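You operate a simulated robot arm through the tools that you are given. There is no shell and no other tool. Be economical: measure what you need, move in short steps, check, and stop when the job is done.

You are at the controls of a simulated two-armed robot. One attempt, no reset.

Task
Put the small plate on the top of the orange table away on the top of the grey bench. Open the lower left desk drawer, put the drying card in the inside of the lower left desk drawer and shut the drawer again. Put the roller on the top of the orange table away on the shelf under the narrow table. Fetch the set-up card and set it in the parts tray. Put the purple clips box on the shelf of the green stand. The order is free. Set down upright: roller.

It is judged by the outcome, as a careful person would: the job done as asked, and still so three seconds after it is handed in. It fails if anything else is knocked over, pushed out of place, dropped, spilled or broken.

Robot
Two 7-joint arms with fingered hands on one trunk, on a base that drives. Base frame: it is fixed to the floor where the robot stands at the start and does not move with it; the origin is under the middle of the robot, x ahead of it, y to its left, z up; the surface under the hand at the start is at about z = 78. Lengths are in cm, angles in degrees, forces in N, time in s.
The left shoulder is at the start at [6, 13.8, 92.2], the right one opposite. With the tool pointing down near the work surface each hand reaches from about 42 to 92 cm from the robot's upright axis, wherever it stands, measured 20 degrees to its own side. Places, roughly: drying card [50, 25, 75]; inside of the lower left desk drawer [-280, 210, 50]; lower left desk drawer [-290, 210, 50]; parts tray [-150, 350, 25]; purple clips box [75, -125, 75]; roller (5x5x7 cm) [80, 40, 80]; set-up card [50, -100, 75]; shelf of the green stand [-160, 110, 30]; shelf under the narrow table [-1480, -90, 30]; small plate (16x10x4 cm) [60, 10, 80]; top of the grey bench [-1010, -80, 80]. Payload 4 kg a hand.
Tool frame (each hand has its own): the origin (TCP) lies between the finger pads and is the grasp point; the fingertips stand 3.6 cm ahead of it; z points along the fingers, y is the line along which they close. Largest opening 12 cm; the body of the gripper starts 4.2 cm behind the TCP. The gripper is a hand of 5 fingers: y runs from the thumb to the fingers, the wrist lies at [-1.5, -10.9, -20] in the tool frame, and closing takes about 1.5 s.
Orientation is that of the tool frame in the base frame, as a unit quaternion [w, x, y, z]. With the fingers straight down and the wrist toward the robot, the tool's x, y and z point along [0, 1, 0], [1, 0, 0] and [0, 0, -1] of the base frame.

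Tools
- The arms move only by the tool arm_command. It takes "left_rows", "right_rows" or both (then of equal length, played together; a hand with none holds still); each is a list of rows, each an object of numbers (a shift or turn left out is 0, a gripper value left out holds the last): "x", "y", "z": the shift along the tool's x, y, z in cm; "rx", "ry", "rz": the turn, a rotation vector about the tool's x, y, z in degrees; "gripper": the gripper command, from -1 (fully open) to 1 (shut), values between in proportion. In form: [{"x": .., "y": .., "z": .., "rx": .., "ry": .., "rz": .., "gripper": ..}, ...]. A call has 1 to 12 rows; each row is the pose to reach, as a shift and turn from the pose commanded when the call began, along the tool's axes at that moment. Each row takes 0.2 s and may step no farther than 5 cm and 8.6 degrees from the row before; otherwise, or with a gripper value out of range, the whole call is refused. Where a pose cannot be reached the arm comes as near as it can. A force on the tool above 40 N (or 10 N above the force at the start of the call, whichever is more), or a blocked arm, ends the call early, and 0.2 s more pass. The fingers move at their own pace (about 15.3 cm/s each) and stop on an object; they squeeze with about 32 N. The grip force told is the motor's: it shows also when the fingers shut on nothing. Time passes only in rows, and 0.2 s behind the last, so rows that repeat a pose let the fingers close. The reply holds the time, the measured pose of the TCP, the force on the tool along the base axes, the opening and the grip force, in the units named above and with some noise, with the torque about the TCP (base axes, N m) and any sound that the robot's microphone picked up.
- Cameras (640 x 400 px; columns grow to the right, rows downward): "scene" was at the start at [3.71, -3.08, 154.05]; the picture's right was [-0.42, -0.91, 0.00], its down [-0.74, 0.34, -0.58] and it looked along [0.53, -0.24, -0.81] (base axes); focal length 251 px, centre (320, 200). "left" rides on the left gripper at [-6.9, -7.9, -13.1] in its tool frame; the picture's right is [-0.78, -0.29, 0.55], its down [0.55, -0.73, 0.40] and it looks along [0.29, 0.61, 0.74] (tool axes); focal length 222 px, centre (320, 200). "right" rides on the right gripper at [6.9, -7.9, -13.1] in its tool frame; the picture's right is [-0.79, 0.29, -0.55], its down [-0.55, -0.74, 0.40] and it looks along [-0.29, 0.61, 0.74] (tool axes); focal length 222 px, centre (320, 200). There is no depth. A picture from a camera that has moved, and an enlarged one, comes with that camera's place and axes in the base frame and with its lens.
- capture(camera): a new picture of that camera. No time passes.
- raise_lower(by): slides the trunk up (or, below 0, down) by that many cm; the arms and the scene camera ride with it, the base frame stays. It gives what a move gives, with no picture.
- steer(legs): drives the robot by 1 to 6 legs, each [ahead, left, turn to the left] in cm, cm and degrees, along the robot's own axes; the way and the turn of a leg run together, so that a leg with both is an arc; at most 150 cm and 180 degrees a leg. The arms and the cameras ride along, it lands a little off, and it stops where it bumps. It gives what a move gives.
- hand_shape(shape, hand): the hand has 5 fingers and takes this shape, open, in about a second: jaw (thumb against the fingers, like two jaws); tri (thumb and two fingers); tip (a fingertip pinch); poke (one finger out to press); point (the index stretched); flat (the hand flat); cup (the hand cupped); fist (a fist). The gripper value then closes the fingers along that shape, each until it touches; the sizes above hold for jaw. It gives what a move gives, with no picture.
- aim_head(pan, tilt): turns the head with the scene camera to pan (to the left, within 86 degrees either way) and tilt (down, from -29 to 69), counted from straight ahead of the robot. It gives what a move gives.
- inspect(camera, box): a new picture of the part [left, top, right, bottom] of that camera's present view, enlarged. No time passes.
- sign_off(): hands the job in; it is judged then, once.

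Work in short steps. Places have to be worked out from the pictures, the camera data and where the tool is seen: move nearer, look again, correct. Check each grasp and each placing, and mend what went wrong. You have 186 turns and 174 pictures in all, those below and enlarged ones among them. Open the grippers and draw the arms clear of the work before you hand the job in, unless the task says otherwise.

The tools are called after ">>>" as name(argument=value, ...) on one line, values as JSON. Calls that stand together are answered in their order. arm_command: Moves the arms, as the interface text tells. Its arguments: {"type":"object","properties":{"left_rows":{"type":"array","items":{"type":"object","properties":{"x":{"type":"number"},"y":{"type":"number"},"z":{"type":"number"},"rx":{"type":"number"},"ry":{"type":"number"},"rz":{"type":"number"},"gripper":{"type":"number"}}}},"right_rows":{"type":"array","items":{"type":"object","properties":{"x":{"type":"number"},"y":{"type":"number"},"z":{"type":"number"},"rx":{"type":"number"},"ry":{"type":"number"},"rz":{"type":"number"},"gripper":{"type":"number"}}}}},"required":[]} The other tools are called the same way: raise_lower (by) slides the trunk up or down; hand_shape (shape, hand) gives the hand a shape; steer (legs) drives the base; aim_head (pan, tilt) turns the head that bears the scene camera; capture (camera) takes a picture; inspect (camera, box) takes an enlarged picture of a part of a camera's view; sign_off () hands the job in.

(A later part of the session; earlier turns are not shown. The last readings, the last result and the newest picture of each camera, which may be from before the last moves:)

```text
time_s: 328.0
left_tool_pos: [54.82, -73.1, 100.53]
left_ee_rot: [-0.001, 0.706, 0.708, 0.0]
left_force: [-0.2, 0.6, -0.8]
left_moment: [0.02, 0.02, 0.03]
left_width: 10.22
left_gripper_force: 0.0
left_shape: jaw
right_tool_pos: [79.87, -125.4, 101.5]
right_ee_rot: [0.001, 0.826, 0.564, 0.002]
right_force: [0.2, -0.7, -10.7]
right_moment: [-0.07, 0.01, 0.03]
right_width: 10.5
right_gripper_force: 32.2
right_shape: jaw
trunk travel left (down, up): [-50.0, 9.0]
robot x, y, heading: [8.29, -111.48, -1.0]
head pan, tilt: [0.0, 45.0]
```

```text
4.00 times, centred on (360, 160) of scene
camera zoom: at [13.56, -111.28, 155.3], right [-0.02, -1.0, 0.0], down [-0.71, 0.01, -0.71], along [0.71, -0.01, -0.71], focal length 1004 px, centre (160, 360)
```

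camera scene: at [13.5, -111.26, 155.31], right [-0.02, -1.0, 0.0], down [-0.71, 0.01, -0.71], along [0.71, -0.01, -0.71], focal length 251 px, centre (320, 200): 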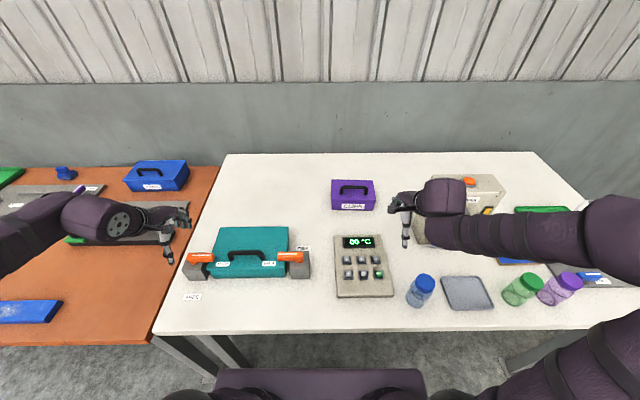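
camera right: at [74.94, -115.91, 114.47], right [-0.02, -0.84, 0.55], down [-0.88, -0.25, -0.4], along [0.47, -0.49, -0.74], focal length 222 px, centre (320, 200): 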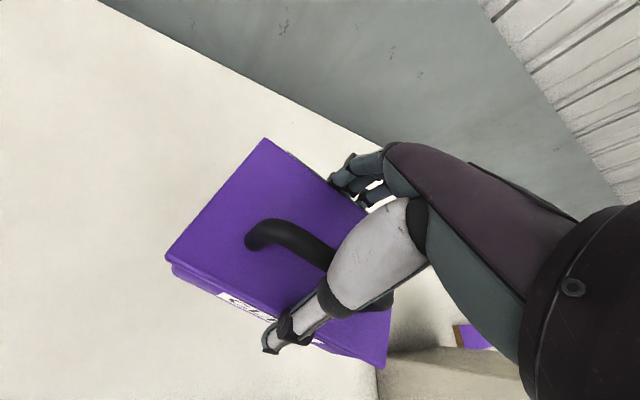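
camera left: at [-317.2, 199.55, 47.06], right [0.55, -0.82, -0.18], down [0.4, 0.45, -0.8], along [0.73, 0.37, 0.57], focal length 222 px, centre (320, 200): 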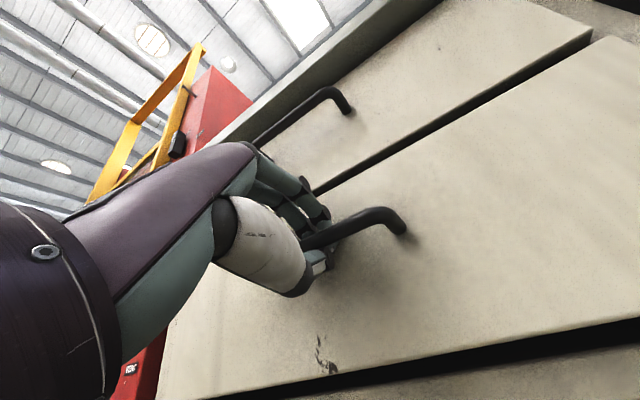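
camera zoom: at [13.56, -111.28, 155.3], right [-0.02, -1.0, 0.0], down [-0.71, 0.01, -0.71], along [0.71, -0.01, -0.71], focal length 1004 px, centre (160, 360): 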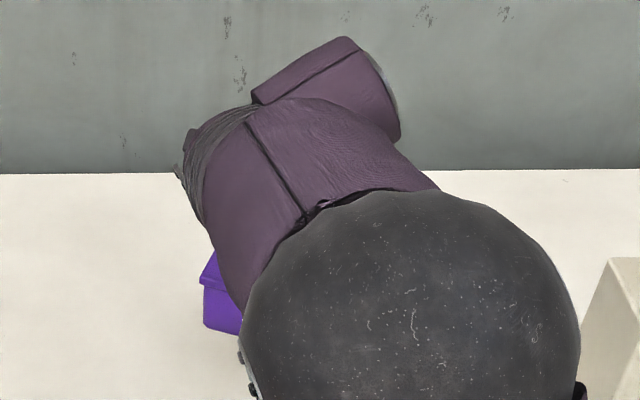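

Box lifted closed and level. Raise further, unyaw and draw it nearer before driving.

>>> arm_command(right_rows=[{"z": -4}, {"z": -8}, {"x": -1, "y": -3, "z": -10, "rz": -4}, {"x": -2.2, "y": -6, "z": -11, "rz": -8}, {"x": -3.4, "y": -9, "z": -11, "rz": -12}, {"x": -4.5, "y": -12, "z": -11, "rz": -16}, {"x": -5.6, "y": -15, "z": -11, "rz": -20}, {"x": -6.5, "y": -17.5, "z": -11, "rz": -20}, {"x": -6.5, "y": -17.5, "z": -11, "rz": -20}])

>>> capture(camera="right")

```text
time_s: 330.0
left_tool_pos: [54.87, -73.16, 100.44]
left_ee_rot: [-0.001, 0.706, 0.708, 0.001]
left_force: [-0.3, -0.7, 0.5]
left_moment: [-0.01, -0.03, 0.0]
left_width: 10.19
left_gripper_force: 0.0
left_shape: jaw
right_tool_pos: [61.27, -125.12, 112.31]
right_ee_rot: [0.002, 0.715, 0.699, 0.001]
right_force: [-0.2, -0.3, -10.5]
right_moment: [0.0, 0.0, -0.04]
right_width: 10.55
right_gripper_force: 31.6
right_shape: jaw
trunk travel left (down, up): [-50.0, 9.0]
robot x, y, heading: [8.67, -111.41, -0.9]
head pan, tilt: [0.0, 45.0]
```

```text
52 pictures are left
camera right: at [53.42, -117.96, 125.33], right [0.27, -0.79, 0.55], down [-0.75, -0.53, -0.4], along [0.61, -0.3, -0.73], focal length 222 px, centre (320, 200)
```

right: 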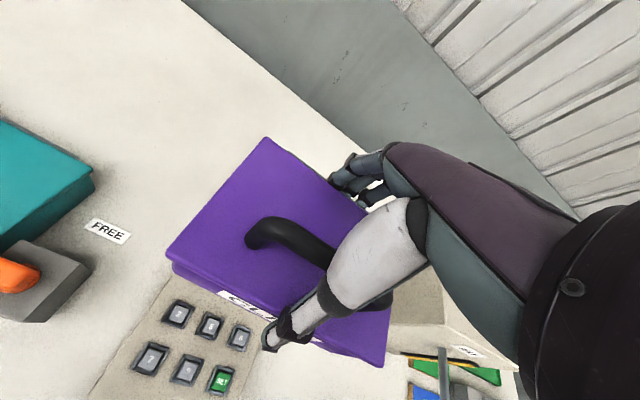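

Box secure. I tuck the left hand in a bit, then drive to the green stand.

>>> arm_command(left_rows=[{"x": 1.5, "y": -2}, {"x": 3, "y": -4}, {"x": 4, "y": -6}, {"x": 4, "y": -6}])

>>> steer(legs=[[-62, 0, 0], [0, 0, 91], [112, 0, 0], [112, 0, 0], [0, 0, 90]])

>>> raise_lower(by=-40)

>>> aim_head(pan=0, tilt=30)

>>> capture(camera="scene")

```text
time_s: 331.0
left_tool_pos: [48.84, -69.13, 100.45]
left_ee_rot: [0.0, 0.706, 0.708, 0.0]
left_force: [0.6, 0.9, 0.2]
left_moment: [-0.01, 0.01, 0.0]
left_width: 10.17
left_gripper_force: 0.2
left_shape: jaw
right_tool_pos: [61.16, -125.02, 112.31]
right_ee_rot: [0.001, 0.716, 0.699, 0.001]
right_force: [0.0, -0.5, -10.1]
right_moment: [-0.03, 0.02, 0.01]
right_width: 10.58
right_gripper_force: 31.8
right_shape: jaw
trunk travel left (down, up): [-50.0, 9.0]
robot x, y, heading: [8.54, -111.52, -0.8]
head pan, tilt: [0.0, 45.0]
```

```text
time_s: 352.8
left_tool_pos: [-91.45, 71.2, 100.41]
left_ee_rot: [0.0, 0.709, -0.705, -0.001]
left_force: [1.0, -0.6, 0.3]
left_moment: [-0.02, -0.01, -0.01]
left_width: 10.19
left_gripper_force: 0.0
left_shape: jaw
right_tool_pos: [-104.06, 127.12, 112.35]
right_ee_rot: [-0.001, -0.701, 0.713, 0.002]
right_force: [-0.2, -1.1, -10.3]
right_moment: [0.07, 0.0, -0.01]
right_width: 10.54
right_gripper_force: 32.3
right_shape: jaw
trunk travel left (down, up): [-50.0, 9.0]
robot x, y, heading: [-51.39, 113.31, 179.3]
head pan, tilt: [0.0, 45.0]
```

```text
time_s: 356.6
left_tool_pos: [-91.4, 71.22, 60.4]
left_ee_rot: [0.0, 0.71, -0.704, 0.001]
left_force: [-0.1, -0.1, 0.2]
left_moment: [0.02, 0.02, -0.01]
left_width: 10.19
left_gripper_force: 0.1
left_shape: jaw
right_tool_pos: [-104.1, 127.06, 72.27]
right_ee_rot: [-0.002, -0.701, 0.713, 0.001]
right_force: [0.3, 0.2, -10.8]
right_moment: [0.02, -0.01, -0.04]
right_width: 10.51
right_gripper_force: 32.5
right_shape: jaw
trunk travel left (down, up): [-10.0, 49.0]
robot x, y, heading: [-51.39, 113.55, 179.3]
head pan, tilt: [0.0, 45.0]
```

```text
time_s: 357.4
left_tool_pos: [-91.41, 71.29, 60.49]
left_ee_rot: [0.0, 0.71, -0.705, 0.001]
left_force: [-0.2, -0.1, 0.4]
left_moment: [-0.01, -0.01, 0.02]
left_width: 10.2
left_gripper_force: 0.0
left_shape: jaw
right_tool_pos: [-104.06, 127.12, 72.36]
right_ee_rot: [-0.001, -0.701, 0.713, 0.002]
right_force: [0.3, 0.6, -10.8]
right_moment: [0.03, -0.04, 0.0]
right_width: 10.57
right_gripper_force: 31.9
right_shape: jaw
trunk travel left (down, up): [-10.0, 49.0]
robot x, y, heading: [-51.27, 113.39, 179.5]
head pan, tilt: [0.0, 30.0]
```

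```text
51 pictures are left
camera scene: at [-57.13, 113.4, 117.56], right [0.01, 1.0, 0.0], down [0.5, -0.01, -0.87], along [-0.87, 0.01, -0.5], focal length 251 px, centre (320, 200)
```

scene: 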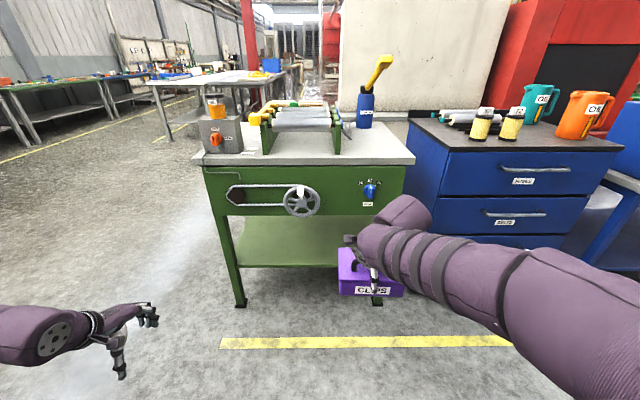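

Shelf front x≈-146.5, z≈29.5; panel bottom ≈58. I lower trunk 10, then arm down/forward with a slight 8° tilt to carry the box at z≈38.5.

>>> raise_lower(by=-10)

>>> arm_command(right_rows=[{"y": 2, "z": 3.5}, {"y": 4, "z": 7}, {"y": 6, "z": 10.5}, {"y": 8, "z": 14}, {"y": 8, "z": 17.5}, {"y": 8, "z": 20, "rx": -3}, {"y": 8, "z": 22, "rx": -6}, {"y": 8, "z": 23.3, "rx": -8}, {"y": 8, "z": 23.3, "rx": -8}])

>>> steer(legs=[[22, 0, 0]])

>>> capture(camera="scene")

>>> capture(camera="right")

```text
time_s: 358.7
left_tool_pos: [-91.42, 71.22, 50.53]
left_ee_rot: [0.001, 0.71, -0.705, 0.0]
left_force: [0.9, 0.1, 0.6]
left_moment: [0.01, 0.01, 0.01]
left_width: 10.17
left_gripper_force: 0.1
left_shape: jaw
right_tool_pos: [-104.07, 126.99, 62.33]
right_ee_rot: [-0.001, -0.701, 0.713, 0.002]
right_force: [-0.2, 0.0, -10.3]
right_moment: [0.01, -0.06, -0.01]
right_width: 10.52
right_gripper_force: 31.7
right_shape: jaw
trunk travel left (down, up): [0.0, 59.0]
robot x, y, heading: [-51.37, 113.32, 179.4]
head pan, tilt: [0.0, 30.0]
```

```text
time_s: 360.7
left_tool_pos: [-91.38, 71.12, 50.44]
left_ee_rot: [0.001, 0.71, -0.705, 0.0]
left_force: [0.3, 0.4, -0.3]
left_moment: [-0.01, 0.01, 0.01]
left_width: 10.19
left_gripper_force: 0.1
left_shape: jaw
right_tool_pos: [-112.12, 127.2, 39.03]
right_ee_rot: [-0.049, -0.699, 0.711, 0.051]
right_force: [0.2, 0.1, -11.0]
right_moment: [0.03, -0.08, 0.02]
right_width: 10.53
right_gripper_force: 32.3
right_shape: jaw
trunk travel left (down, up): [0.0, 59.0]
robot x, y, heading: [-51.03, 113.59, 179.3]
head pan, tilt: [0.0, 30.0]
```

```text
time_s: 362.4
left_tool_pos: [-113.58, 71.59, 50.49]
left_ee_rot: [0.0, 0.708, -0.706, 0.001]
left_force: [-0.8, -0.1, -0.2]
left_moment: [-0.02, -0.02, 0.0]
left_width: 10.19
left_gripper_force: 0.1
left_shape: jaw
right_tool_pos: [-134.2, 127.6, 39.0]
right_ee_rot: [-0.05, -0.698, 0.712, 0.052]
right_force: [-0.1, -0.2, -10.4]
right_moment: [0.02, -0.09, 0.0]
right_width: 10.56
right_gripper_force: 32.3
right_shape: jaw
trunk travel left (down, up): [0.0, 59.0]
robot x, y, heading: [-73.4, 113.46, 179.4]
head pan, tilt: [0.0, 30.0]
```

```text
50 pictures are left
camera scene: at [-79.13, 113.68, 107.56], right [0.01, 1.0, 0.0], down [0.5, -0.01, -0.87], along [-0.87, 0.01, -0.5], focal length 251 px, centre (320, 200)
```

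scene: 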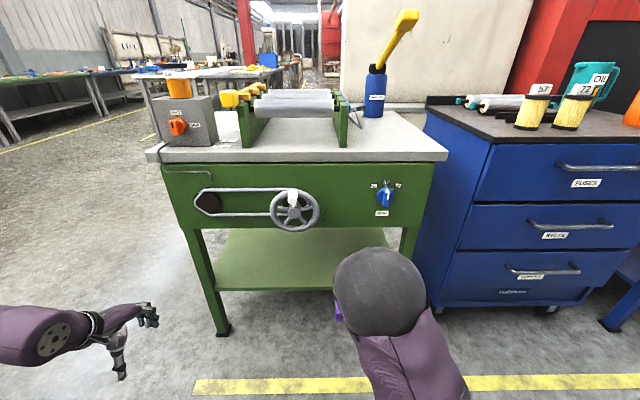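

```text
49 pictures are left
camera right: at [-124.6, 120.5, 50.86], right [-0.19, 0.79, 0.58], down [0.68, 0.54, -0.5], along [-0.71, 0.3, -0.64], focal length 222 px, centre (320, 200)
```

right: 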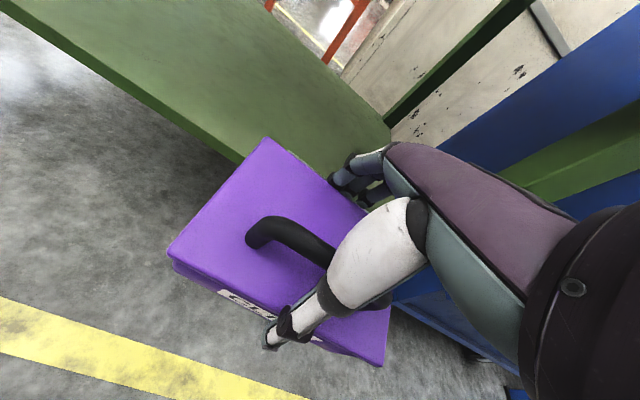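

Clear. Drive 16 cm forward so the box is over the shelf's front part.

>>> steer(legs=[[10, 0, 0], [6.5, 0, 0]])

>>> capture(camera="right")

>>> capture(camera="scene")

```text
time_s: 364.1
left_tool_pos: [-130.17, 71.7, 50.54]
left_ee_rot: [0.0, 0.708, -0.706, 0.0]
left_force: [-0.1, -0.6, 0.3]
left_moment: [0.02, -0.01, -0.02]
left_width: 10.2
left_gripper_force: 0.1
left_shape: jaw
right_tool_pos: [-150.66, 127.86, 39.07]
right_ee_rot: [-0.049, -0.698, 0.713, 0.049]
right_force: [0.1, 0.4, -10.4]
right_moment: [0.03, -0.1, 0.03]
right_width: 10.53
right_gripper_force: 32.2
right_shape: jaw
trunk travel left (down, up): [0.0, 59.0]
robot x, y, heading: [-89.85, 114.09, 179.2]
head pan, tilt: [0.0, 30.0]
```

```text
48 pictures are left
camera right: at [-141.14, 120.76, 50.85], right [-0.19, 0.79, 0.58], down [0.68, 0.54, -0.5], along [-0.7, 0.3, -0.64], focal length 222 px, centre (320, 200)
```

right: 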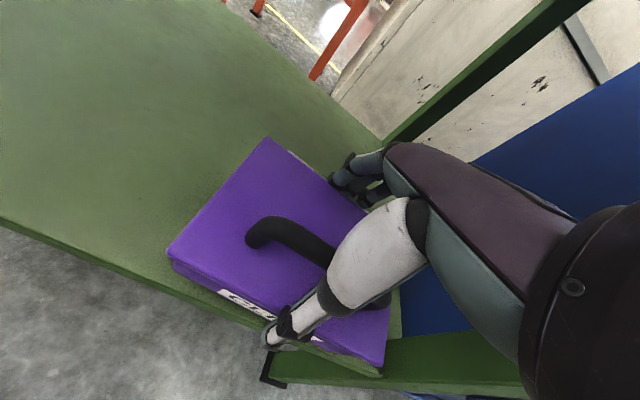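

```text
47 pictures are left
camera scene: at [-95.68, 113.9, 107.56], right [0.01, 1.0, 0.0], down [0.5, -0.01, -0.87], along [-0.87, 0.01, -0.5], focal length 251 px, centre (320, 200)
```

scene: 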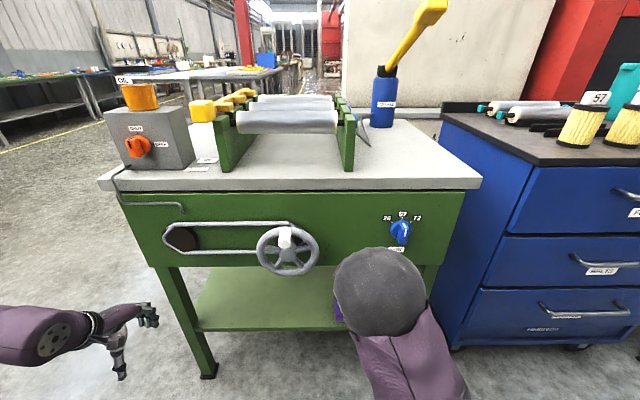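

I advance 2.5 cm more, then lower the box until contact.

>>> steer(legs=[[2.5, 0, 0]])

>>> arm_command(right_rows=[{"z": 0.7}, {"z": 1.3}, {"z": 1.8}, {"z": 2.3}, {"z": 2.8}, {"z": 3.3}, {"z": 3.8}])

>>> capture(camera="right")

```text
time_s: 364.9
left_tool_pos: [-132.49, 71.85, 50.47]
left_ee_rot: [0.0, 0.708, -0.706, -0.001]
left_force: [0.7, 0.4, -0.1]
left_moment: [0.02, 0.02, 0.04]
left_width: 10.2
left_gripper_force: 0.1
left_shape: jaw
right_tool_pos: [-153.15, 127.97, 39.02]
right_ee_rot: [-0.049, -0.698, 0.712, 0.051]
right_force: [-0.5, 0.0, -9.8]
right_moment: [0.03, -0.1, -0.01]
right_width: 10.52
right_gripper_force: 31.7
right_shape: jaw
trunk travel left (down, up): [0.0, 59.0]
robot x, y, heading: [-92.25, 113.89, 179.4]
head pan, tilt: [0.0, 30.0]
```

```text
time_s: 366.1
left_tool_pos: [-132.51, 71.98, 50.56]
left_ee_rot: [0.002, 0.708, -0.706, -0.001]
left_force: [0.6, 0.3, 0.2]
left_moment: [-0.01, -0.01, -0.02]
left_width: 10.2
left_gripper_force: 0.1
left_shape: jaw
right_tool_pos: [-153.75, 127.86, 37.15]
right_ee_rot: [-0.056, -0.697, 0.713, 0.055]
right_force: [10.5, 1.7, 28.7]
right_moment: [-0.18, -2.58, -0.06]
right_width: 10.27
right_gripper_force: 32.3
right_shape: jaw
trunk travel left (down, up): [0.0, 59.0]
robot x, y, heading: [-92.02, 113.72, 179.3]
head pan, tilt: [0.0, 30.0]
stopped in row 5 (right hand): the force on the tool passed its limit at 44 N (the readings are from after the stop); the commanded pose is now the measured one
```

```text
46 pictures are left
camera right: at [-144.11, 120.78, 48.92], right [-0.18, 0.79, 0.58], down [0.68, 0.53, -0.51], along [-0.71, 0.3, -0.63], focal length 222 px, centre (320, 200)
```

right: 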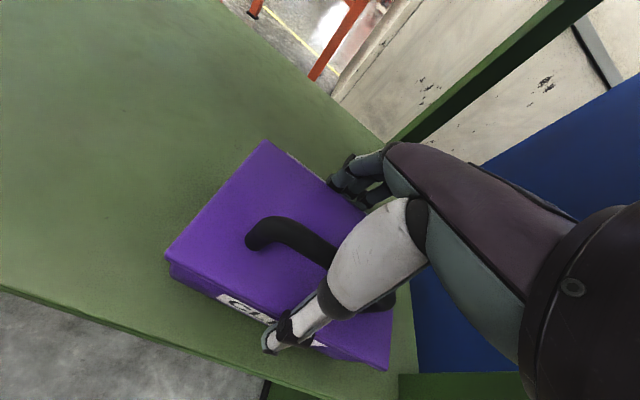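

The near edge rests on the shelf, slightly inside. I release and look.

>>> arm_command(right_rows=[{"z": -0.3, "gripper": 0}, {"z": -0.3, "gripper": -0.5}, {"z": -0.3, "gripper": -0.9}, {"z": -0.3, "gripper": -1}, {"z": -0.3, "gripper": -1}, {"z": -0.3, "gripper": -1}])

>>> capture(camera="right")

```text
time_s: 367.5
left_tool_pos: [-132.55, 71.84, 50.46]
left_ee_rot: [0.0, 0.708, -0.706, 0.0]
left_force: [-0.5, -0.2, 0.3]
left_moment: [0.01, 0.0, -0.03]
left_width: 10.18
left_gripper_force: 0.0
left_shape: jaw
right_tool_pos: [-153.74, 127.86, 37.22]
right_ee_rot: [-0.053, -0.697, 0.713, 0.054]
right_force: [-2.0, -1.5, -1.1]
right_moment: [-0.02, -0.07, 0.01]
right_width: 12.02
right_gripper_force: 0.1
right_shape: jaw
trunk travel left (down, up): [0.0, 59.0]
robot x, y, heading: [-92.09, 113.77, 179.1]
head pan, tilt: [0.0, 30.0]
```

```text
45 pictures are left
camera right: at [-144.1, 120.78, 48.91], right [-0.19, 0.79, 0.58], down [0.68, 0.53, -0.51], along [-0.71, 0.3, -0.64], focal length 222 px, centre (320, 200)
```

right: 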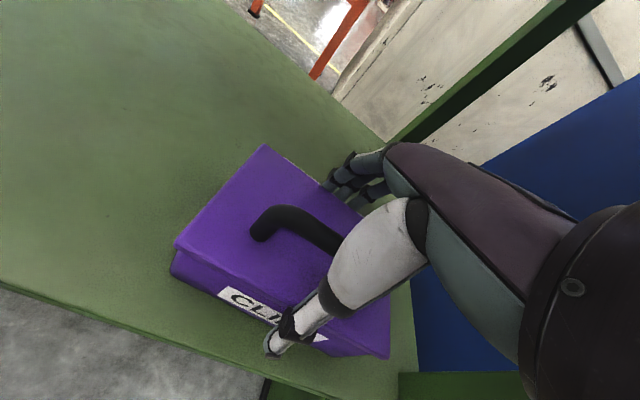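

The box sits flat on the shelf. I draw the hand up and out in steps.

>>> arm_command(right_rows=[{"y": 0.2, "z": -1.3}, {"y": 0.36, "z": -2.7}, {"y": -1.6, "z": -3}, {"y": -3.6, "z": -3.3}, {"y": -3.2, "z": -5.3}, {"y": -3.1, "z": -7.2}, {"y": -6, "z": -7.6}, {"y": -10, "z": -8.2}, {"y": -14, "z": -8.8}])

>>> capture(camera="right")

```text
time_s: 369.5
left_tool_pos: [-132.54, 71.78, 50.37]
left_ee_rot: [-0.001, 0.708, -0.706, 0.0]
left_force: [-0.8, -1.4, 0.7]
left_moment: [-0.03, -0.01, 0.03]
left_width: 10.17
left_gripper_force: 0.0
left_shape: jaw
right_tool_pos: [-138.62, 127.55, 43.8]
right_ee_rot: [-0.054, -0.697, 0.713, 0.054]
right_force: [0.4, 0.6, -0.7]
right_moment: [0.01, -0.02, 0.0]
right_width: 12.0
right_gripper_force: 0.1
right_shape: jaw
trunk travel left (down, up): [0.0, 59.0]
robot x, y, heading: [-92.26, 113.67, 179.5]
head pan, tilt: [0.0, 30.0]
```

```text
44 pictures are left
camera right: at [-128.92, 120.42, 55.51], right [-0.19, 0.79, 0.58], down [0.68, 0.53, -0.51], along [-0.71, 0.3, -0.64], focal length 222 px, centre (320, 200)
```

right: 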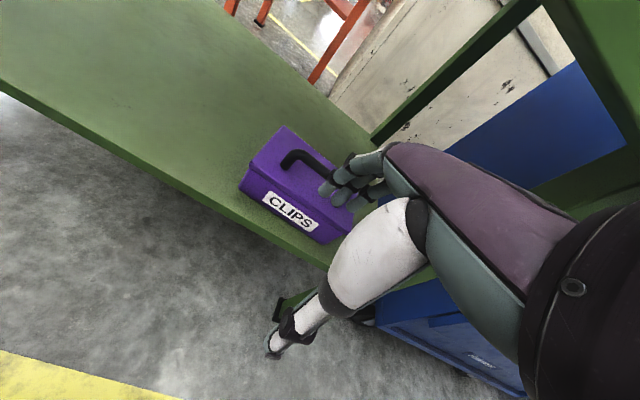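

The clips box is placed. I back off, raise the trunk and drive to the orange table for the plate and roller.

>>> steer(legs=[[-42, 0, 0]])

>>> raise_lower(by=40)

>>> raise_lower(by=10)

>>> arm_command(right_rows=[{"z": -3, "rx": 4}, {"z": -7, "rx": 8}, {"z": -11, "rx": 8}, {"z": -15, "rx": 8}], left_rows=[{"x": -4, "z": -2}, {"x": -8, "y": 2, "z": -4}, {"x": -12, "y": 5, "z": -6}, {"x": -16, "y": 8, "z": -8}])

>>> steer(legs=[[0, 0, -90], [0, 0, -90], [0, -86, 0], [44, 0, 0]])

>>> aim_head(pan=0, tilt=45)

>>> capture(camera="scene")

```text
time_s: 372.1
left_tool_pos: [-90.51, 71.25, 50.54]
left_ee_rot: [0.0, 0.708, -0.706, -0.001]
left_force: [0.3, -0.4, 0.2]
left_moment: [0.0, 0.01, -0.01]
left_width: 10.2
left_gripper_force: 0.0
left_shape: jaw
right_tool_pos: [-96.45, 126.91, 43.76]
right_ee_rot: [-0.055, -0.697, 0.713, 0.054]
right_force: [1.4, -0.4, -0.6]
right_moment: [0.01, 0.02, 0.03]
right_width: 12.01
right_gripper_force: 0.0
right_shape: jaw
trunk travel left (down, up): [0.0, 59.0]
robot x, y, heading: [-49.97, 112.8, 179.2]
head pan, tilt: [0.0, 30.0]
```

```text
time_s: 375.9
left_tool_pos: [-90.49, 71.31, 90.5]
left_ee_rot: [0.0, 0.709, -0.705, 0.0]
left_force: [-0.5, -0.1, -0.7]
left_moment: [0.02, -0.01, 0.01]
left_width: 10.2
left_gripper_force: 0.0
left_shape: jaw
right_tool_pos: [-96.43, 126.92, 83.77]
right_ee_rot: [-0.055, -0.697, 0.713, 0.053]
right_force: [0.0, 0.5, 0.5]
right_moment: [0.02, 0.01, 0.01]
right_width: 12.0
right_gripper_force: 0.0
right_shape: jaw
trunk travel left (down, up): [-40.0, 19.0]
robot x, y, heading: [-50.28, 113.28, 179.0]
head pan, tilt: [0.0, 30.0]
```

```text
time_s: 377.2
left_tool_pos: [-90.54, 71.27, 100.44]
left_ee_rot: [0.001, 0.708, -0.706, -0.001]
left_force: [0.5, -0.1, 0.2]
left_moment: [0.01, -0.02, 0.0]
left_width: 10.19
left_gripper_force: 0.0
left_shape: jaw
right_tool_pos: [-96.51, 126.76, 93.81]
right_ee_rot: [-0.055, -0.697, 0.713, 0.054]
right_force: [-0.1, -0.6, 0.3]
right_moment: [-0.02, 0.03, 0.02]
right_width: 11.99
right_gripper_force: 0.0
right_shape: jaw
trunk travel left (down, up): [-50.0, 9.0]
robot x, y, heading: [-49.91, 113.37, 179.3]
head pan, tilt: [0.0, 30.0]
```

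```text
refused: row 3 steps farther than a row can; nothing moved
```

```text
time_s: 391.8
left_tool_pos: [32.85, 67.51, 100.51]
left_ee_rot: [0.0, 0.711, 0.703, 0.0]
left_force: [1.0, 0.2, -0.3]
left_moment: [-0.02, 0.01, 0.01]
left_width: 10.19
left_gripper_force: 0.1
left_shape: jaw
right_tool_pos: [38.09, 11.69, 93.81]
right_ee_rot: [0.052, 0.717, 0.693, 0.054]
right_force: [-0.6, -0.8, -0.2]
right_moment: [-0.01, 0.03, -0.01]
right_width: 11.98
right_gripper_force: 0.1
right_shape: jaw
trunk travel left (down, up): [-50.0, 9.0]
robot x, y, heading: [-8.06, 26.1, -1.6]
head pan, tilt: [0.0, 30.0]
```

```text
time_s: 392.6
left_tool_pos: [32.87, 67.52, 100.42]
left_ee_rot: [0.001, 0.711, 0.703, 0.001]
left_force: [-0.6, -0.5, -0.4]
left_moment: [0.01, 0.0, 0.02]
left_width: 10.2
left_gripper_force: 0.1
left_shape: jaw
right_tool_pos: [38.04, 11.79, 93.73]
right_ee_rot: [0.054, 0.717, 0.692, 0.055]
right_force: [0.3, 0.5, 0.4]
right_moment: [0.05, 0.03, -0.01]
right_width: 12.01
right_gripper_force: 0.0
right_shape: jaw
trunk travel left (down, up): [-50.0, 9.0]
robot x, y, heading: [-8.36, 26.23, -1.6]
head pan, tilt: [0.0, 45.0]
```

```text
43 pictures are left
camera scene: at [-2.97, 25.84, 155.31], right [-0.03, -1.0, 0.0], down [-0.71, 0.02, -0.71], along [0.71, -0.02, -0.71], focal length 251 px, centre (320, 200)
```

scene: 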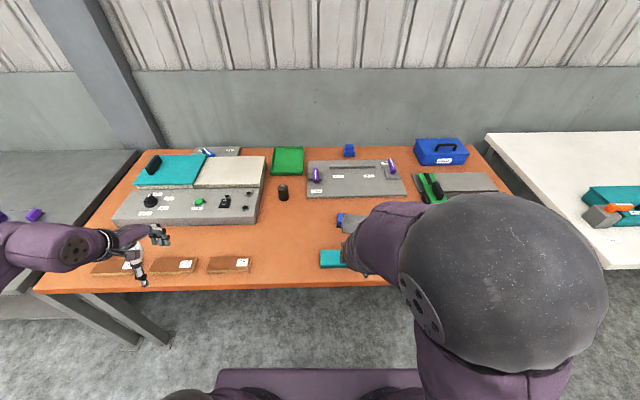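

Straighten the right hand over the plate and bring the left hand above the roller (both high).

>>> arm_command(left_rows=[{"x": -2, "y": 3.5, "z": -2}, {"x": -4, "y": 7, "z": -4}, {"x": -6, "y": 10.5, "z": -6}, {"x": -8.3, "y": 14.5, "z": -6}, {"x": -10.5, "y": 18.5, "z": -6}, {"x": -12.8, "y": 22.5, "z": -6}, {"x": -15, "y": 26.5, "z": -6}, {"x": -17.2, "y": 30.5, "z": -6}, {"x": -19.5, "y": 34.5, "z": -6}, {"x": -21.7, "y": 38.5, "z": -6}, {"x": -24, "y": 42, "z": -6}, {"x": -26, "y": 45.7, "z": -6}], right_rows=[{"y": 2, "z": -3, "gripper": -1}, {"y": 5, "z": -5, "rx": 2}, {"y": 8, "z": -5, "rx": 4}, {"y": 11, "z": -5, "rx": 6}, {"y": 14, "z": -5, "rx": 8}, {"y": 17, "z": -5, "rx": 8}, {"y": 20, "z": -5, "rx": 8}, {"y": 22.5, "z": -5, "rx": 8}, {"y": 23.2, "z": -5, "rx": 8}, {"y": 23.2, "z": -5, "rx": 8}, {"y": 23.2, "z": -5, "rx": 8}, {"y": 23.2, "z": -5, "rx": 8}])

>>> capture(camera="right")

>>> capture(camera="left")

>>> capture(camera="scene")

```text
time_s: 395.1
left_tool_pos: [76.79, 41.27, 106.04]
left_ee_rot: [0.0, 0.71, 0.704, 0.002]
left_force: [0.0, 0.5, 0.2]
left_moment: [-0.04, -0.04, 0.01]
left_width: 10.19
left_gripper_force: 0.0
left_shape: jaw
left hand out of reach, approached as far as the arm can: row 12
right_tool_pos: [60.35, 10.97, 102.25]
right_ee_rot: [0.003, 0.719, 0.695, 0.004]
right_force: [1.1, -0.1, 0.2]
right_moment: [0.01, 0.0, -0.01]
right_width: 11.98
right_gripper_force: 0.1
right_shape: jaw
trunk travel left (down, up): [-50.0, 9.0]
robot x, y, heading: [-8.21, 25.96, -1.6]
head pan, tilt: [0.0, 45.0]
```

```text
42 pictures are left
camera right: at [52.42, 18.23, 115.18], right [0.26, -0.8, 0.55], down [-0.75, -0.52, -0.41], along [0.61, -0.31, -0.73], focal length 222 px, centre (320, 200)
```

right: 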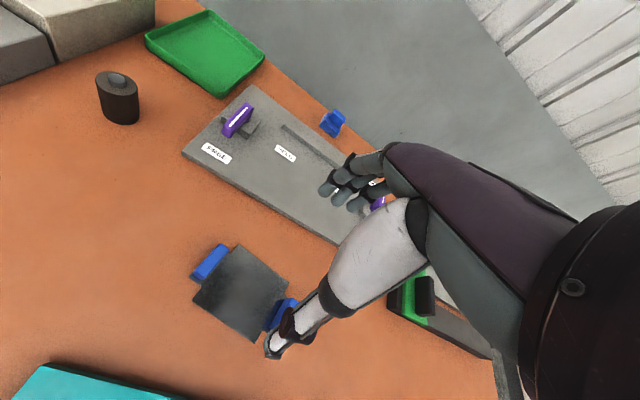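

```text
41 pictures are left
camera left: at [68.69, 34.35, 119.02], right [-0.3, -0.78, -0.55], down [-0.73, 0.56, -0.4], along [0.62, 0.28, -0.74], focal length 222 px, centre (320, 200)
```

left: 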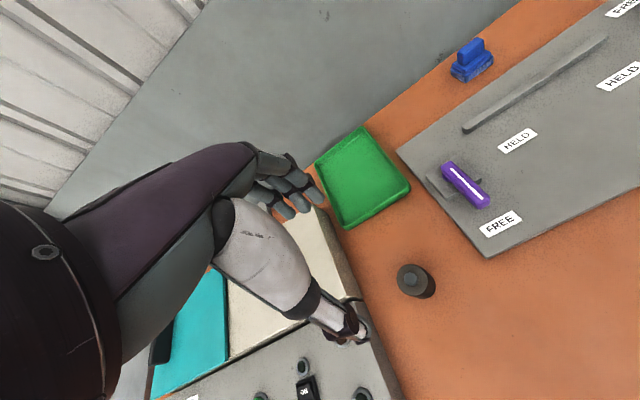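

```text
40 pictures are left
camera scene: at [-2.96, 25.9, 155.31], right [-0.03, -1.0, 0.0], down [-0.71, 0.02, -0.71], along [0.71, -0.02, -0.71], focal length 251 px, centre (320, 200)
```

scene: 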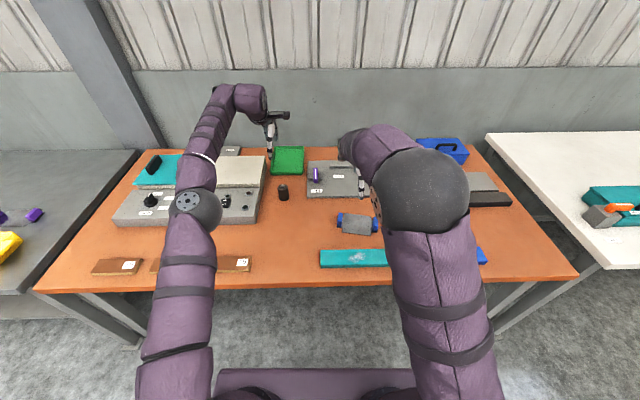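

Plate centre ≈[59,9.8] yawed ~12°; roller ≈[76.7,39.3]. Right hand goes down over the plate with matching yaw.

>>> arm_command(right_rows=[{"x": -0.5, "y": -0.4, "z": 4, "rz": 4}, {"x": -1, "y": -0.8, "z": 8, "rz": 8}, {"x": -1.4, "y": -1, "z": 12, "rz": 12}, {"x": -1.4, "y": -1, "z": 12, "rz": 12}])

>>> capture(camera="right")

```text
time_s: 396.1
left_tool_pos: [76.76, 41.27, 106.1]
left_ee_rot: [0.001, 0.71, 0.704, 0.001]
left_force: [0.0, -0.1, -0.1]
left_moment: [0.02, 0.01, 0.0]
left_width: 10.2
left_gripper_force: 0.0
left_shape: jaw
right_tool_pos: [59.35, 9.59, 90.23]
right_ee_rot: [0.003, 0.788, 0.615, 0.006]
right_force: [-0.9, -0.3, 0.4]
right_moment: [-0.03, -0.02, -0.04]
right_width: 11.98
right_gripper_force: 0.0
right_shape: jaw
trunk travel left (down, up): [-50.0, 9.0]
robot x, y, heading: [-8.32, 25.99, -1.5]
head pan, tilt: [0.0, 45.0]
```

```text
39 pictures are left
camera right: at [53.11, 18.25, 103.23], right [0.08, -0.83, 0.55], down [-0.84, -0.35, -0.41], along [0.53, -0.43, -0.73], focal length 222 px, centre (320, 200)
```

right: 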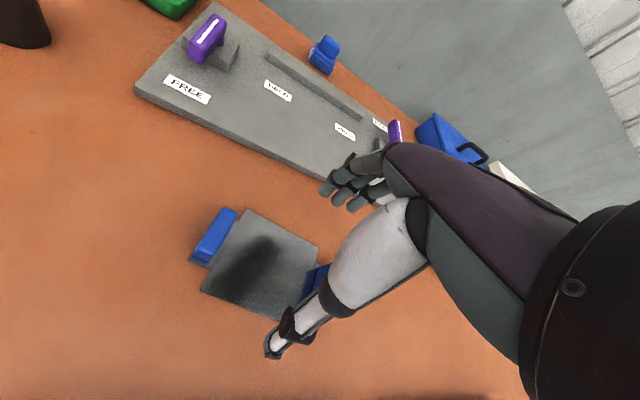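

Well aligned (offset ≈0.6, 0.2; depth ≈9.6). Descend to the table and stop on contact.

>>> arm_command(right_rows=[{"x": 0.5, "y": 0.2, "z": 3}, {"x": 0.5, "y": 0.2, "z": 5.5}, {"x": 0.5, "y": 0.2, "z": 6.6}, {"x": 0.5, "y": 0.2, "z": 7.4}, {"x": 0.5, "y": 0.2, "z": 8.1}, {"x": 0.5, "y": 0.2, "z": 8.7}, {"x": 0.5, "y": 0.2, "z": 9.2}])

>>> arm_command(right_rows=[{"z": -0.3, "gripper": -0.6}, {"z": -0.3, "gripper": -0.2}, {"z": -0.3, "gripper": 0.4}, {"z": -0.3, "gripper": 1}, {"z": -0.3, "gripper": 1}, {"z": -0.3, "gripper": 1}, {"z": -0.3, "gripper": 1}])

>>> capture(camera="right")

```text
time_s: 397.8
left_tool_pos: [76.49, 41.22, 106.15]
left_ee_rot: [0.002, 0.71, 0.704, 0.001]
left_force: [0.6, -0.1, -0.7]
left_moment: [0.01, -0.02, 0.0]
left_width: 10.18
left_gripper_force: 0.1
left_shape: jaw
right_tool_pos: [59.89, 10.09, 81.49]
right_ee_rot: [0.005, 0.788, 0.615, 0.008]
right_force: [-3.2, -1.6, 17.5]
right_moment: [-0.39, -0.96, -0.12]
right_width: 11.85
right_gripper_force: 0.1
right_shape: jaw
trunk travel left (down, up): [-50.0, 9.0]
robot x, y, heading: [-8.19, 26.0, -1.6]
head pan, tilt: [0.0, 45.0]
```

```text
time_s: 399.4
left_tool_pos: [76.41, 41.35, 106.33]
left_ee_rot: [0.002, 0.71, 0.704, 0.002]
left_force: [0.1, -0.7, -0.6]
left_moment: [0.0, 0.01, 0.01]
left_width: 10.19
left_gripper_force: 0.0
left_shape: jaw
right_tool_pos: [59.68, 10.15, 81.77]
right_ee_rot: [0.005, 0.788, 0.615, 0.009]
right_force: [-5.2, 2.4, 35.9]
right_moment: [0.06, -0.1, 0.15]
right_width: 8.7
right_gripper_force: 32.6
right_shape: jaw
trunk travel left (down, up): [-50.0, 9.0]
robot x, y, heading: [-8.12, 26.1, -1.7]
head pan, tilt: [0.0, 45.0]
```

```text
38 pictures are left
camera right: at [53.42, 18.8, 94.63], right [0.08, -0.83, 0.55], down [-0.84, -0.35, -0.41], along [0.54, -0.42, -0.73], focal length 222 px, centre (320, 200)
```

right: 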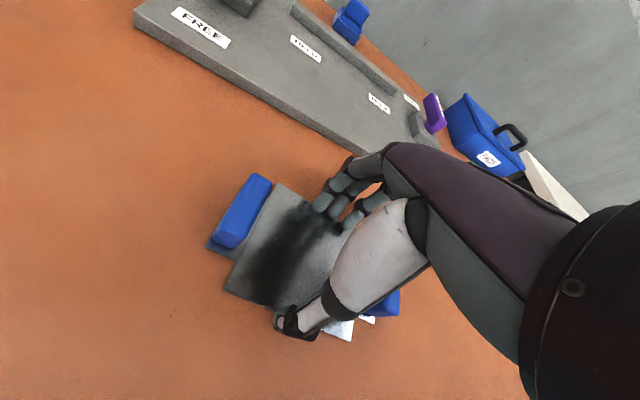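

Plate gripped at 8.7. Lift to check.

>>> arm_command(right_rows=[{"z": -1}, {"z": -2.5}, {"z": -5}, {"z": -9}, {"z": -13}, {"z": -17}, {"z": -21}, {"z": -25}])

>>> capture(camera="right")

```text
time_s: 401.1
left_tool_pos: [76.66, 41.27, 106.11]
left_ee_rot: [0.002, 0.71, 0.704, 0.0]
left_force: [-0.4, 0.9, 1.3]
left_moment: [-0.01, 0.01, -0.01]
left_width: 10.21
left_gripper_force: 0.1
left_shape: jaw
right_tool_pos: [59.38, 9.85, 106.21]
right_ee_rot: [0.002, 0.789, 0.615, 0.005]
right_force: [-0.3, 0.5, -4.0]
right_moment: [0.02, 0.03, -0.01]
right_width: 8.61
right_gripper_force: 32.3
right_shape: jaw
trunk travel left (down, up): [-50.0, 9.0]
robot x, y, heading: [-8.2, 25.86, -1.6]
head pan, tilt: [0.0, 45.0]
```

```text
37 pictures are left
camera right: at [53.2, 18.63, 119.3], right [0.09, -0.83, 0.55], down [-0.84, -0.35, -0.41], along [0.53, -0.43, -0.73], focal length 222 px, centre (320, 200)
```

right: 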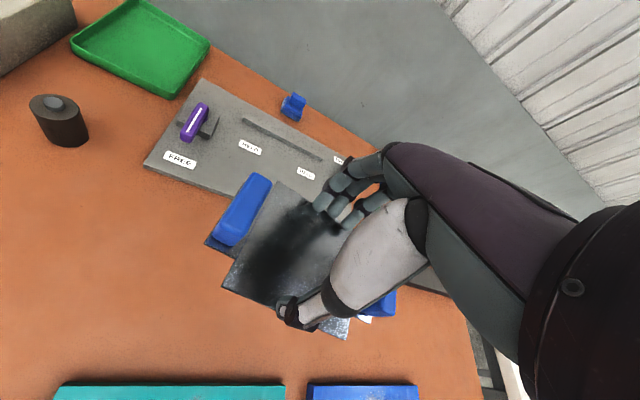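

Plate is level in the right hand. Now the left hand aligns over the roller at ≈[76.2,39.3].

>>> arm_command(left_rows=[{"x": -1, "y": -0.2, "z": 3.5, "gripper": -0.6}, {"x": -2, "y": -0.4, "z": 7}, {"x": -2, "y": -0.4, "z": 10.5}, {"x": -2, "y": -0.4, "z": 13}, {"x": -2, "y": -0.4, "z": 13}])

>>> capture(camera="left")

```text
time_s: 402.4
left_tool_pos: [76.42, 39.34, 93.01]
left_ee_rot: [0.001, 0.711, 0.703, 0.001]
left_force: [0.9, -0.3, 0.7]
left_moment: [0.0, 0.0, -0.01]
left_width: 9.64
left_gripper_force: 0.0
left_shape: jaw
right_tool_pos: [59.37, 10.03, 106.23]
right_ee_rot: [0.003, 0.788, 0.616, 0.005]
right_force: [-0.4, -0.3, -5.3]
right_moment: [0.03, 0.01, 0.01]
right_width: 8.63
right_gripper_force: 31.4
right_shape: jaw
trunk travel left (down, up): [-50.0, 9.0]
robot x, y, heading: [-8.3, 25.93, -1.7]
head pan, tilt: [0.0, 45.0]
```

```text
36 pictures are left
camera left: at [68.43, 32.48, 106.12], right [-0.3, -0.78, -0.55], down [-0.73, 0.56, -0.4], along [0.62, 0.28, -0.74], focal length 222 px, centre (320, 200)
```

left: 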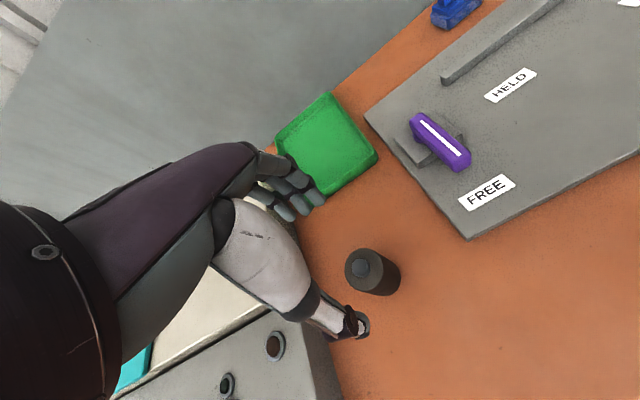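

Roller is nearly centred (y offset −0.8). Descend and grip it.

>>> arm_command(left_rows=[{"y": -0.8, "z": 3}, {"y": -0.8, "z": 6}, {"y": -0.8, "z": 8.5}, {"y": -0.8, "z": 10}, {"y": -0.8, "z": 10, "gripper": 0}, {"y": -0.8, "z": 10, "gripper": 0.5}, {"y": -0.8, "z": 10, "gripper": 1}, {"y": -0.8, "z": 10, "gripper": 1}, {"y": -0.8, "z": 10, "gripper": 1}, {"y": -0.8, "z": 10, "gripper": 1}])

>>> capture(camera="left")

```text
time_s: 404.6
left_tool_pos: [75.65, 39.28, 83.07]
left_ee_rot: [0.0, 0.711, 0.703, 0.0]
left_force: [-0.2, 0.0, 0.1]
left_moment: [-0.01, 0.03, 0.02]
left_width: 3.56
left_gripper_force: 32.1
left_shape: jaw
right_tool_pos: [59.42, 9.96, 106.22]
right_ee_rot: [0.003, 0.788, 0.615, 0.006]
right_force: [0.3, 0.2, -4.8]
right_moment: [0.03, 0.01, -0.01]
right_width: 8.58
right_gripper_force: 31.6
right_shape: jaw
trunk travel left (down, up): [-50.0, 9.0]
robot x, y, heading: [-8.09, 25.6, -1.7]
head pan, tilt: [0.0, 45.0]
```

```text
35 pictures are left
camera left: at [67.65, 32.46, 96.11], right [-0.3, -0.78, -0.55], down [-0.73, 0.56, -0.4], along [0.62, 0.28, -0.74], focal length 222 px, centre (320, 200)
```

left: 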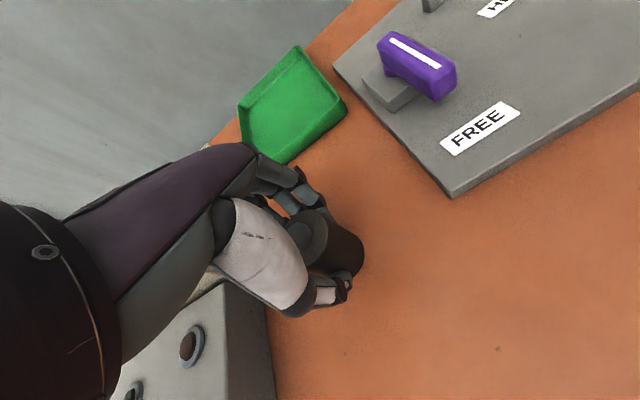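

Gripped (upright). Lift, retracting towards the robot once high.

>>> arm_command(left_rows=[{"z": -2}, {"z": -5}, {"z": -9}, {"z": -13}, {"z": -17}, {"z": -21}, {"y": -4, "z": -22.5}, {"y": -8, "z": -23}, {"y": -12, "z": -23}, {"y": -16, "z": -23}, {"y": -16, "z": -23}])

>>> capture(camera="left")

```text
time_s: 406.9
left_tool_pos: [59.52, 39.48, 105.9]
left_ee_rot: [0.0, 0.711, 0.704, 0.0]
left_force: [-0.4, 0.1, -3.6]
left_moment: [0.01, 0.04, -0.01]
left_width: 3.51
left_gripper_force: 31.8
left_shape: jaw
right_tool_pos: [59.49, 10.09, 106.3]
right_ee_rot: [0.003, 0.788, 0.615, 0.006]
right_force: [0.0, 0.3, -5.5]
right_moment: [0.04, 0.01, 0.0]
right_width: 8.6
right_gripper_force: 32.5
right_shape: jaw
trunk travel left (down, up): [-50.0, 9.0]
robot x, y, heading: [-8.21, 25.81, -1.8]
head pan, tilt: [0.0, 45.0]
```

```text
34 pictures are left
camera left: at [51.57, 32.63, 119.01], right [-0.3, -0.78, -0.55], down [-0.73, 0.56, -0.4], along [0.61, 0.28, -0.74], focal length 222 px, centre (320, 200)
```

left: 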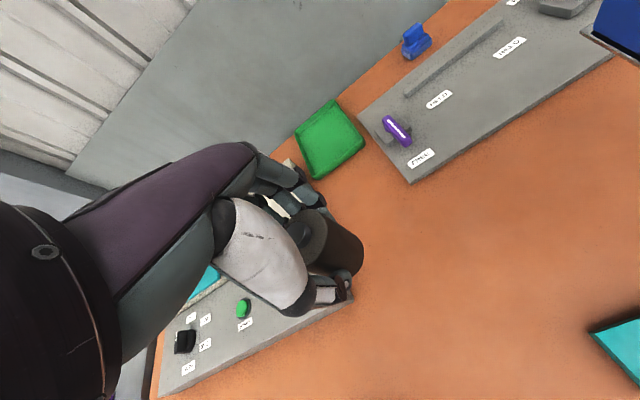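

Both items are held. I drive toward the far area: back off, turn around, and go into the lane at y≈-190.

>>> steer(legs=[[-62, 0, 0], [0, 0, 90.9], [0, 0, 90.9], [130, 70, 0], [130, 70, 0], [80, 76, 0]])

>>> aim_head(pan=0, tilt=8)

>>> capture(camera="scene")

```text
time_s: 437.2
left_tool_pos: [-484.32, -189.88, 105.99]
left_ee_rot: [0.0, -0.699, 0.715, 0.001]
left_force: [0.5, 0.1, -3.5]
left_moment: [0.03, -0.02, 0.03]
left_width: 3.42
left_gripper_force: 31.9
left_shape: jaw
right_tool_pos: [-483.74, -160.28, 106.25]
right_ee_rot: [-0.005, -0.609, 0.793, 0.003]
right_force: [0.1, -0.7, -4.6]
right_moment: [-0.02, 0.02, -0.01]
right_width: 8.61
right_gripper_force: 32.7
right_shape: jaw
trunk travel left (down, up): [-50.0, 9.0]
robot x, y, heading: [-416.62, -177.24, 177.9]
head pan, tilt: [0.0, 45.0]
```

```text
time_s: 438.2
left_tool_pos: [-484.35, -189.74, 105.98]
left_ee_rot: [0.0, -0.698, 0.716, 0.001]
left_force: [0.5, -0.2, -3.4]
left_moment: [0.03, -0.01, -0.03]
left_width: 3.42
left_gripper_force: 32.2
left_shape: jaw
right_tool_pos: [-483.78, -160.3, 106.19]
right_ee_rot: [-0.006, -0.61, 0.793, 0.002]
right_force: [-0.4, -0.1, -5.6]
right_moment: [-0.03, -0.01, 0.0]
right_width: 8.58
right_gripper_force: 32.1
right_shape: jaw
trunk travel left (down, up): [-50.0, 9.0]
robot x, y, heading: [-416.51, -177.4, 177.4]
head pan, tilt: [0.0, 8.0]
```

```text
33 pictures are left
camera scene: at [-422.7, -177.09, 161.11], right [0.04, 1.0, 0.0], down [0.14, -0.01, -0.99], along [-0.99, 0.04, -0.14], focal length 251 px, centre (320, 200)
```

scene: 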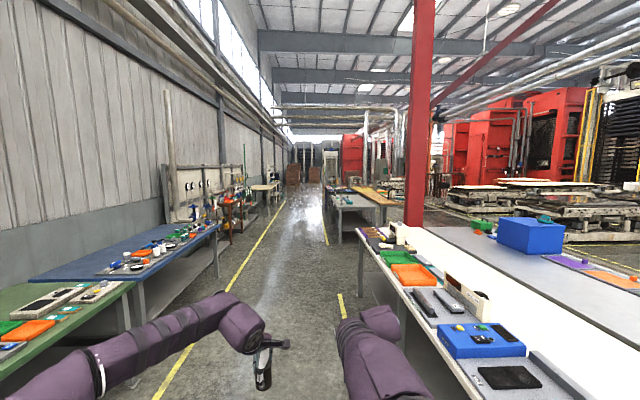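

The lane is clear; a grey bench starts at about x=-943 with its edge near y=-103. I drive to (-1010,-192) and turn to face it.

>>> steer(legs=[[0, 0, 2.5], [148, 6, 0], [148, 6, 0], [148, 3, 0], [149, 0, 0], [0, 0, -90]])

>>> aim_head(pan=0, tilt=30)

>>> capture(camera="scene")

```text
time_s: 470.6
left_tool_pos: [-1024.44, -127.12, 106.04]
left_ee_rot: [0.0, -0.007, 1.0, 0.0]
left_force: [0.0, -0.5, -3.2]
left_moment: [0.0, 0.01, -0.01]
left_width: 3.4
left_gripper_force: 32.1
left_shape: jaw
right_tool_pos: [-994.74, -126.52, 106.19]
right_ee_rot: [-0.002, 0.11, 0.994, 0.006]
right_force: [-0.2, -0.3, 0.6]
right_moment: [-0.01, 0.0, -0.02]
right_width: 5.9
right_gripper_force: 32.2
right_shape: jaw
trunk travel left (down, up): [-50.0, 9.0]
robot x, y, heading: [-1008.7, -194.25, 89.9]
head pan, tilt: [0.0, 8.0]
```

```text
time_s: 471.5
left_tool_pos: [-1024.45, -126.94, 105.92]
left_ee_rot: [-0.001, -0.007, 1.0, 0.0]
left_force: [0.2, 0.2, -3.5]
left_moment: [0.0, 0.04, 0.02]
left_width: 3.37
left_gripper_force: 32.2
left_shape: jaw
right_tool_pos: [-994.98, -126.4, 106.36]
right_ee_rot: [-0.002, 0.11, 0.994, 0.007]
right_force: [0.4, 0.0, 0.0]
right_moment: [-0.01, 0.06, 0.01]
right_width: 5.92
right_gripper_force: 31.7
right_shape: jaw
trunk travel left (down, up): [-50.0, 9.0]
robot x, y, heading: [-1008.98, -194.25, 90.0]
head pan, tilt: [0.0, 30.0]
```

```text
32 pictures are left
camera scene: at [-1009.19, -188.32, 157.57], right [1.0, 0.0, 0.0], down [0.0, -0.5, -0.87], along [0.0, 0.87, -0.5], focal length 251 px, centre (320, 200)
```

scene: 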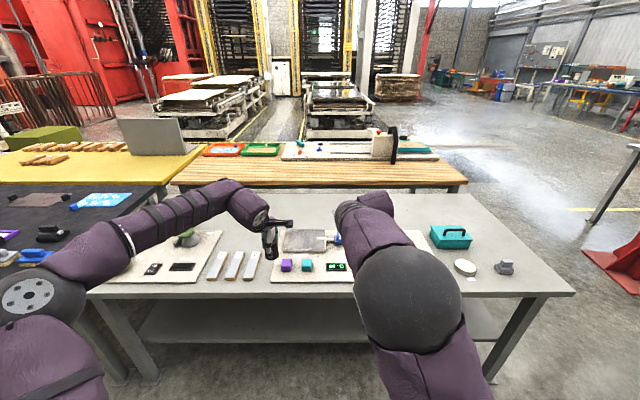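

The right grip reading changed (8.6→5.9, no weight): the plate may have slipped. Check the right camera.

>>> capture(camera="right")

>>> inspect(camera="scene", box=[220, 190, 420, 315])

```text
31 pictures are left
camera right: at [-1003.38, -132.75, 119.26], right [0.83, 0.1, 0.55], down [0.37, -0.83, -0.41], along [0.41, 0.54, -0.73], focal length 222 px, centre (320, 200)
```

right: 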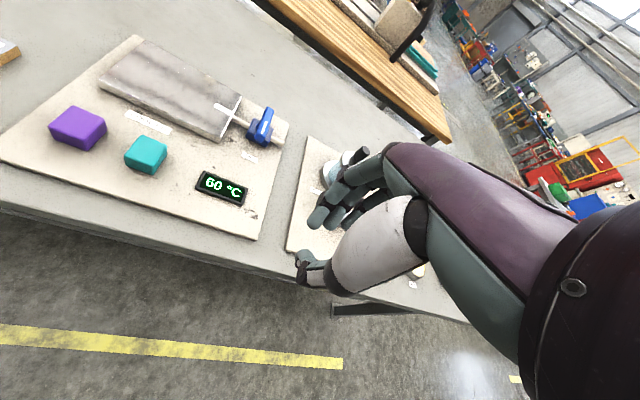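

```text
3.20 times, centred on (320, 252) of scene
camera zoom: at [-1009.19, -188.32, 157.57], right [1.0, 0.0, 0.0], down [0.0, -0.5, -0.87], along [0.0, 0.87, -0.5], focal length 803 px, centre (320, 32)
```

zoom: 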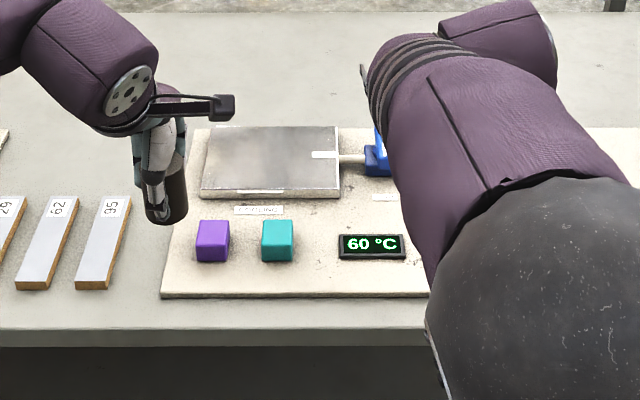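

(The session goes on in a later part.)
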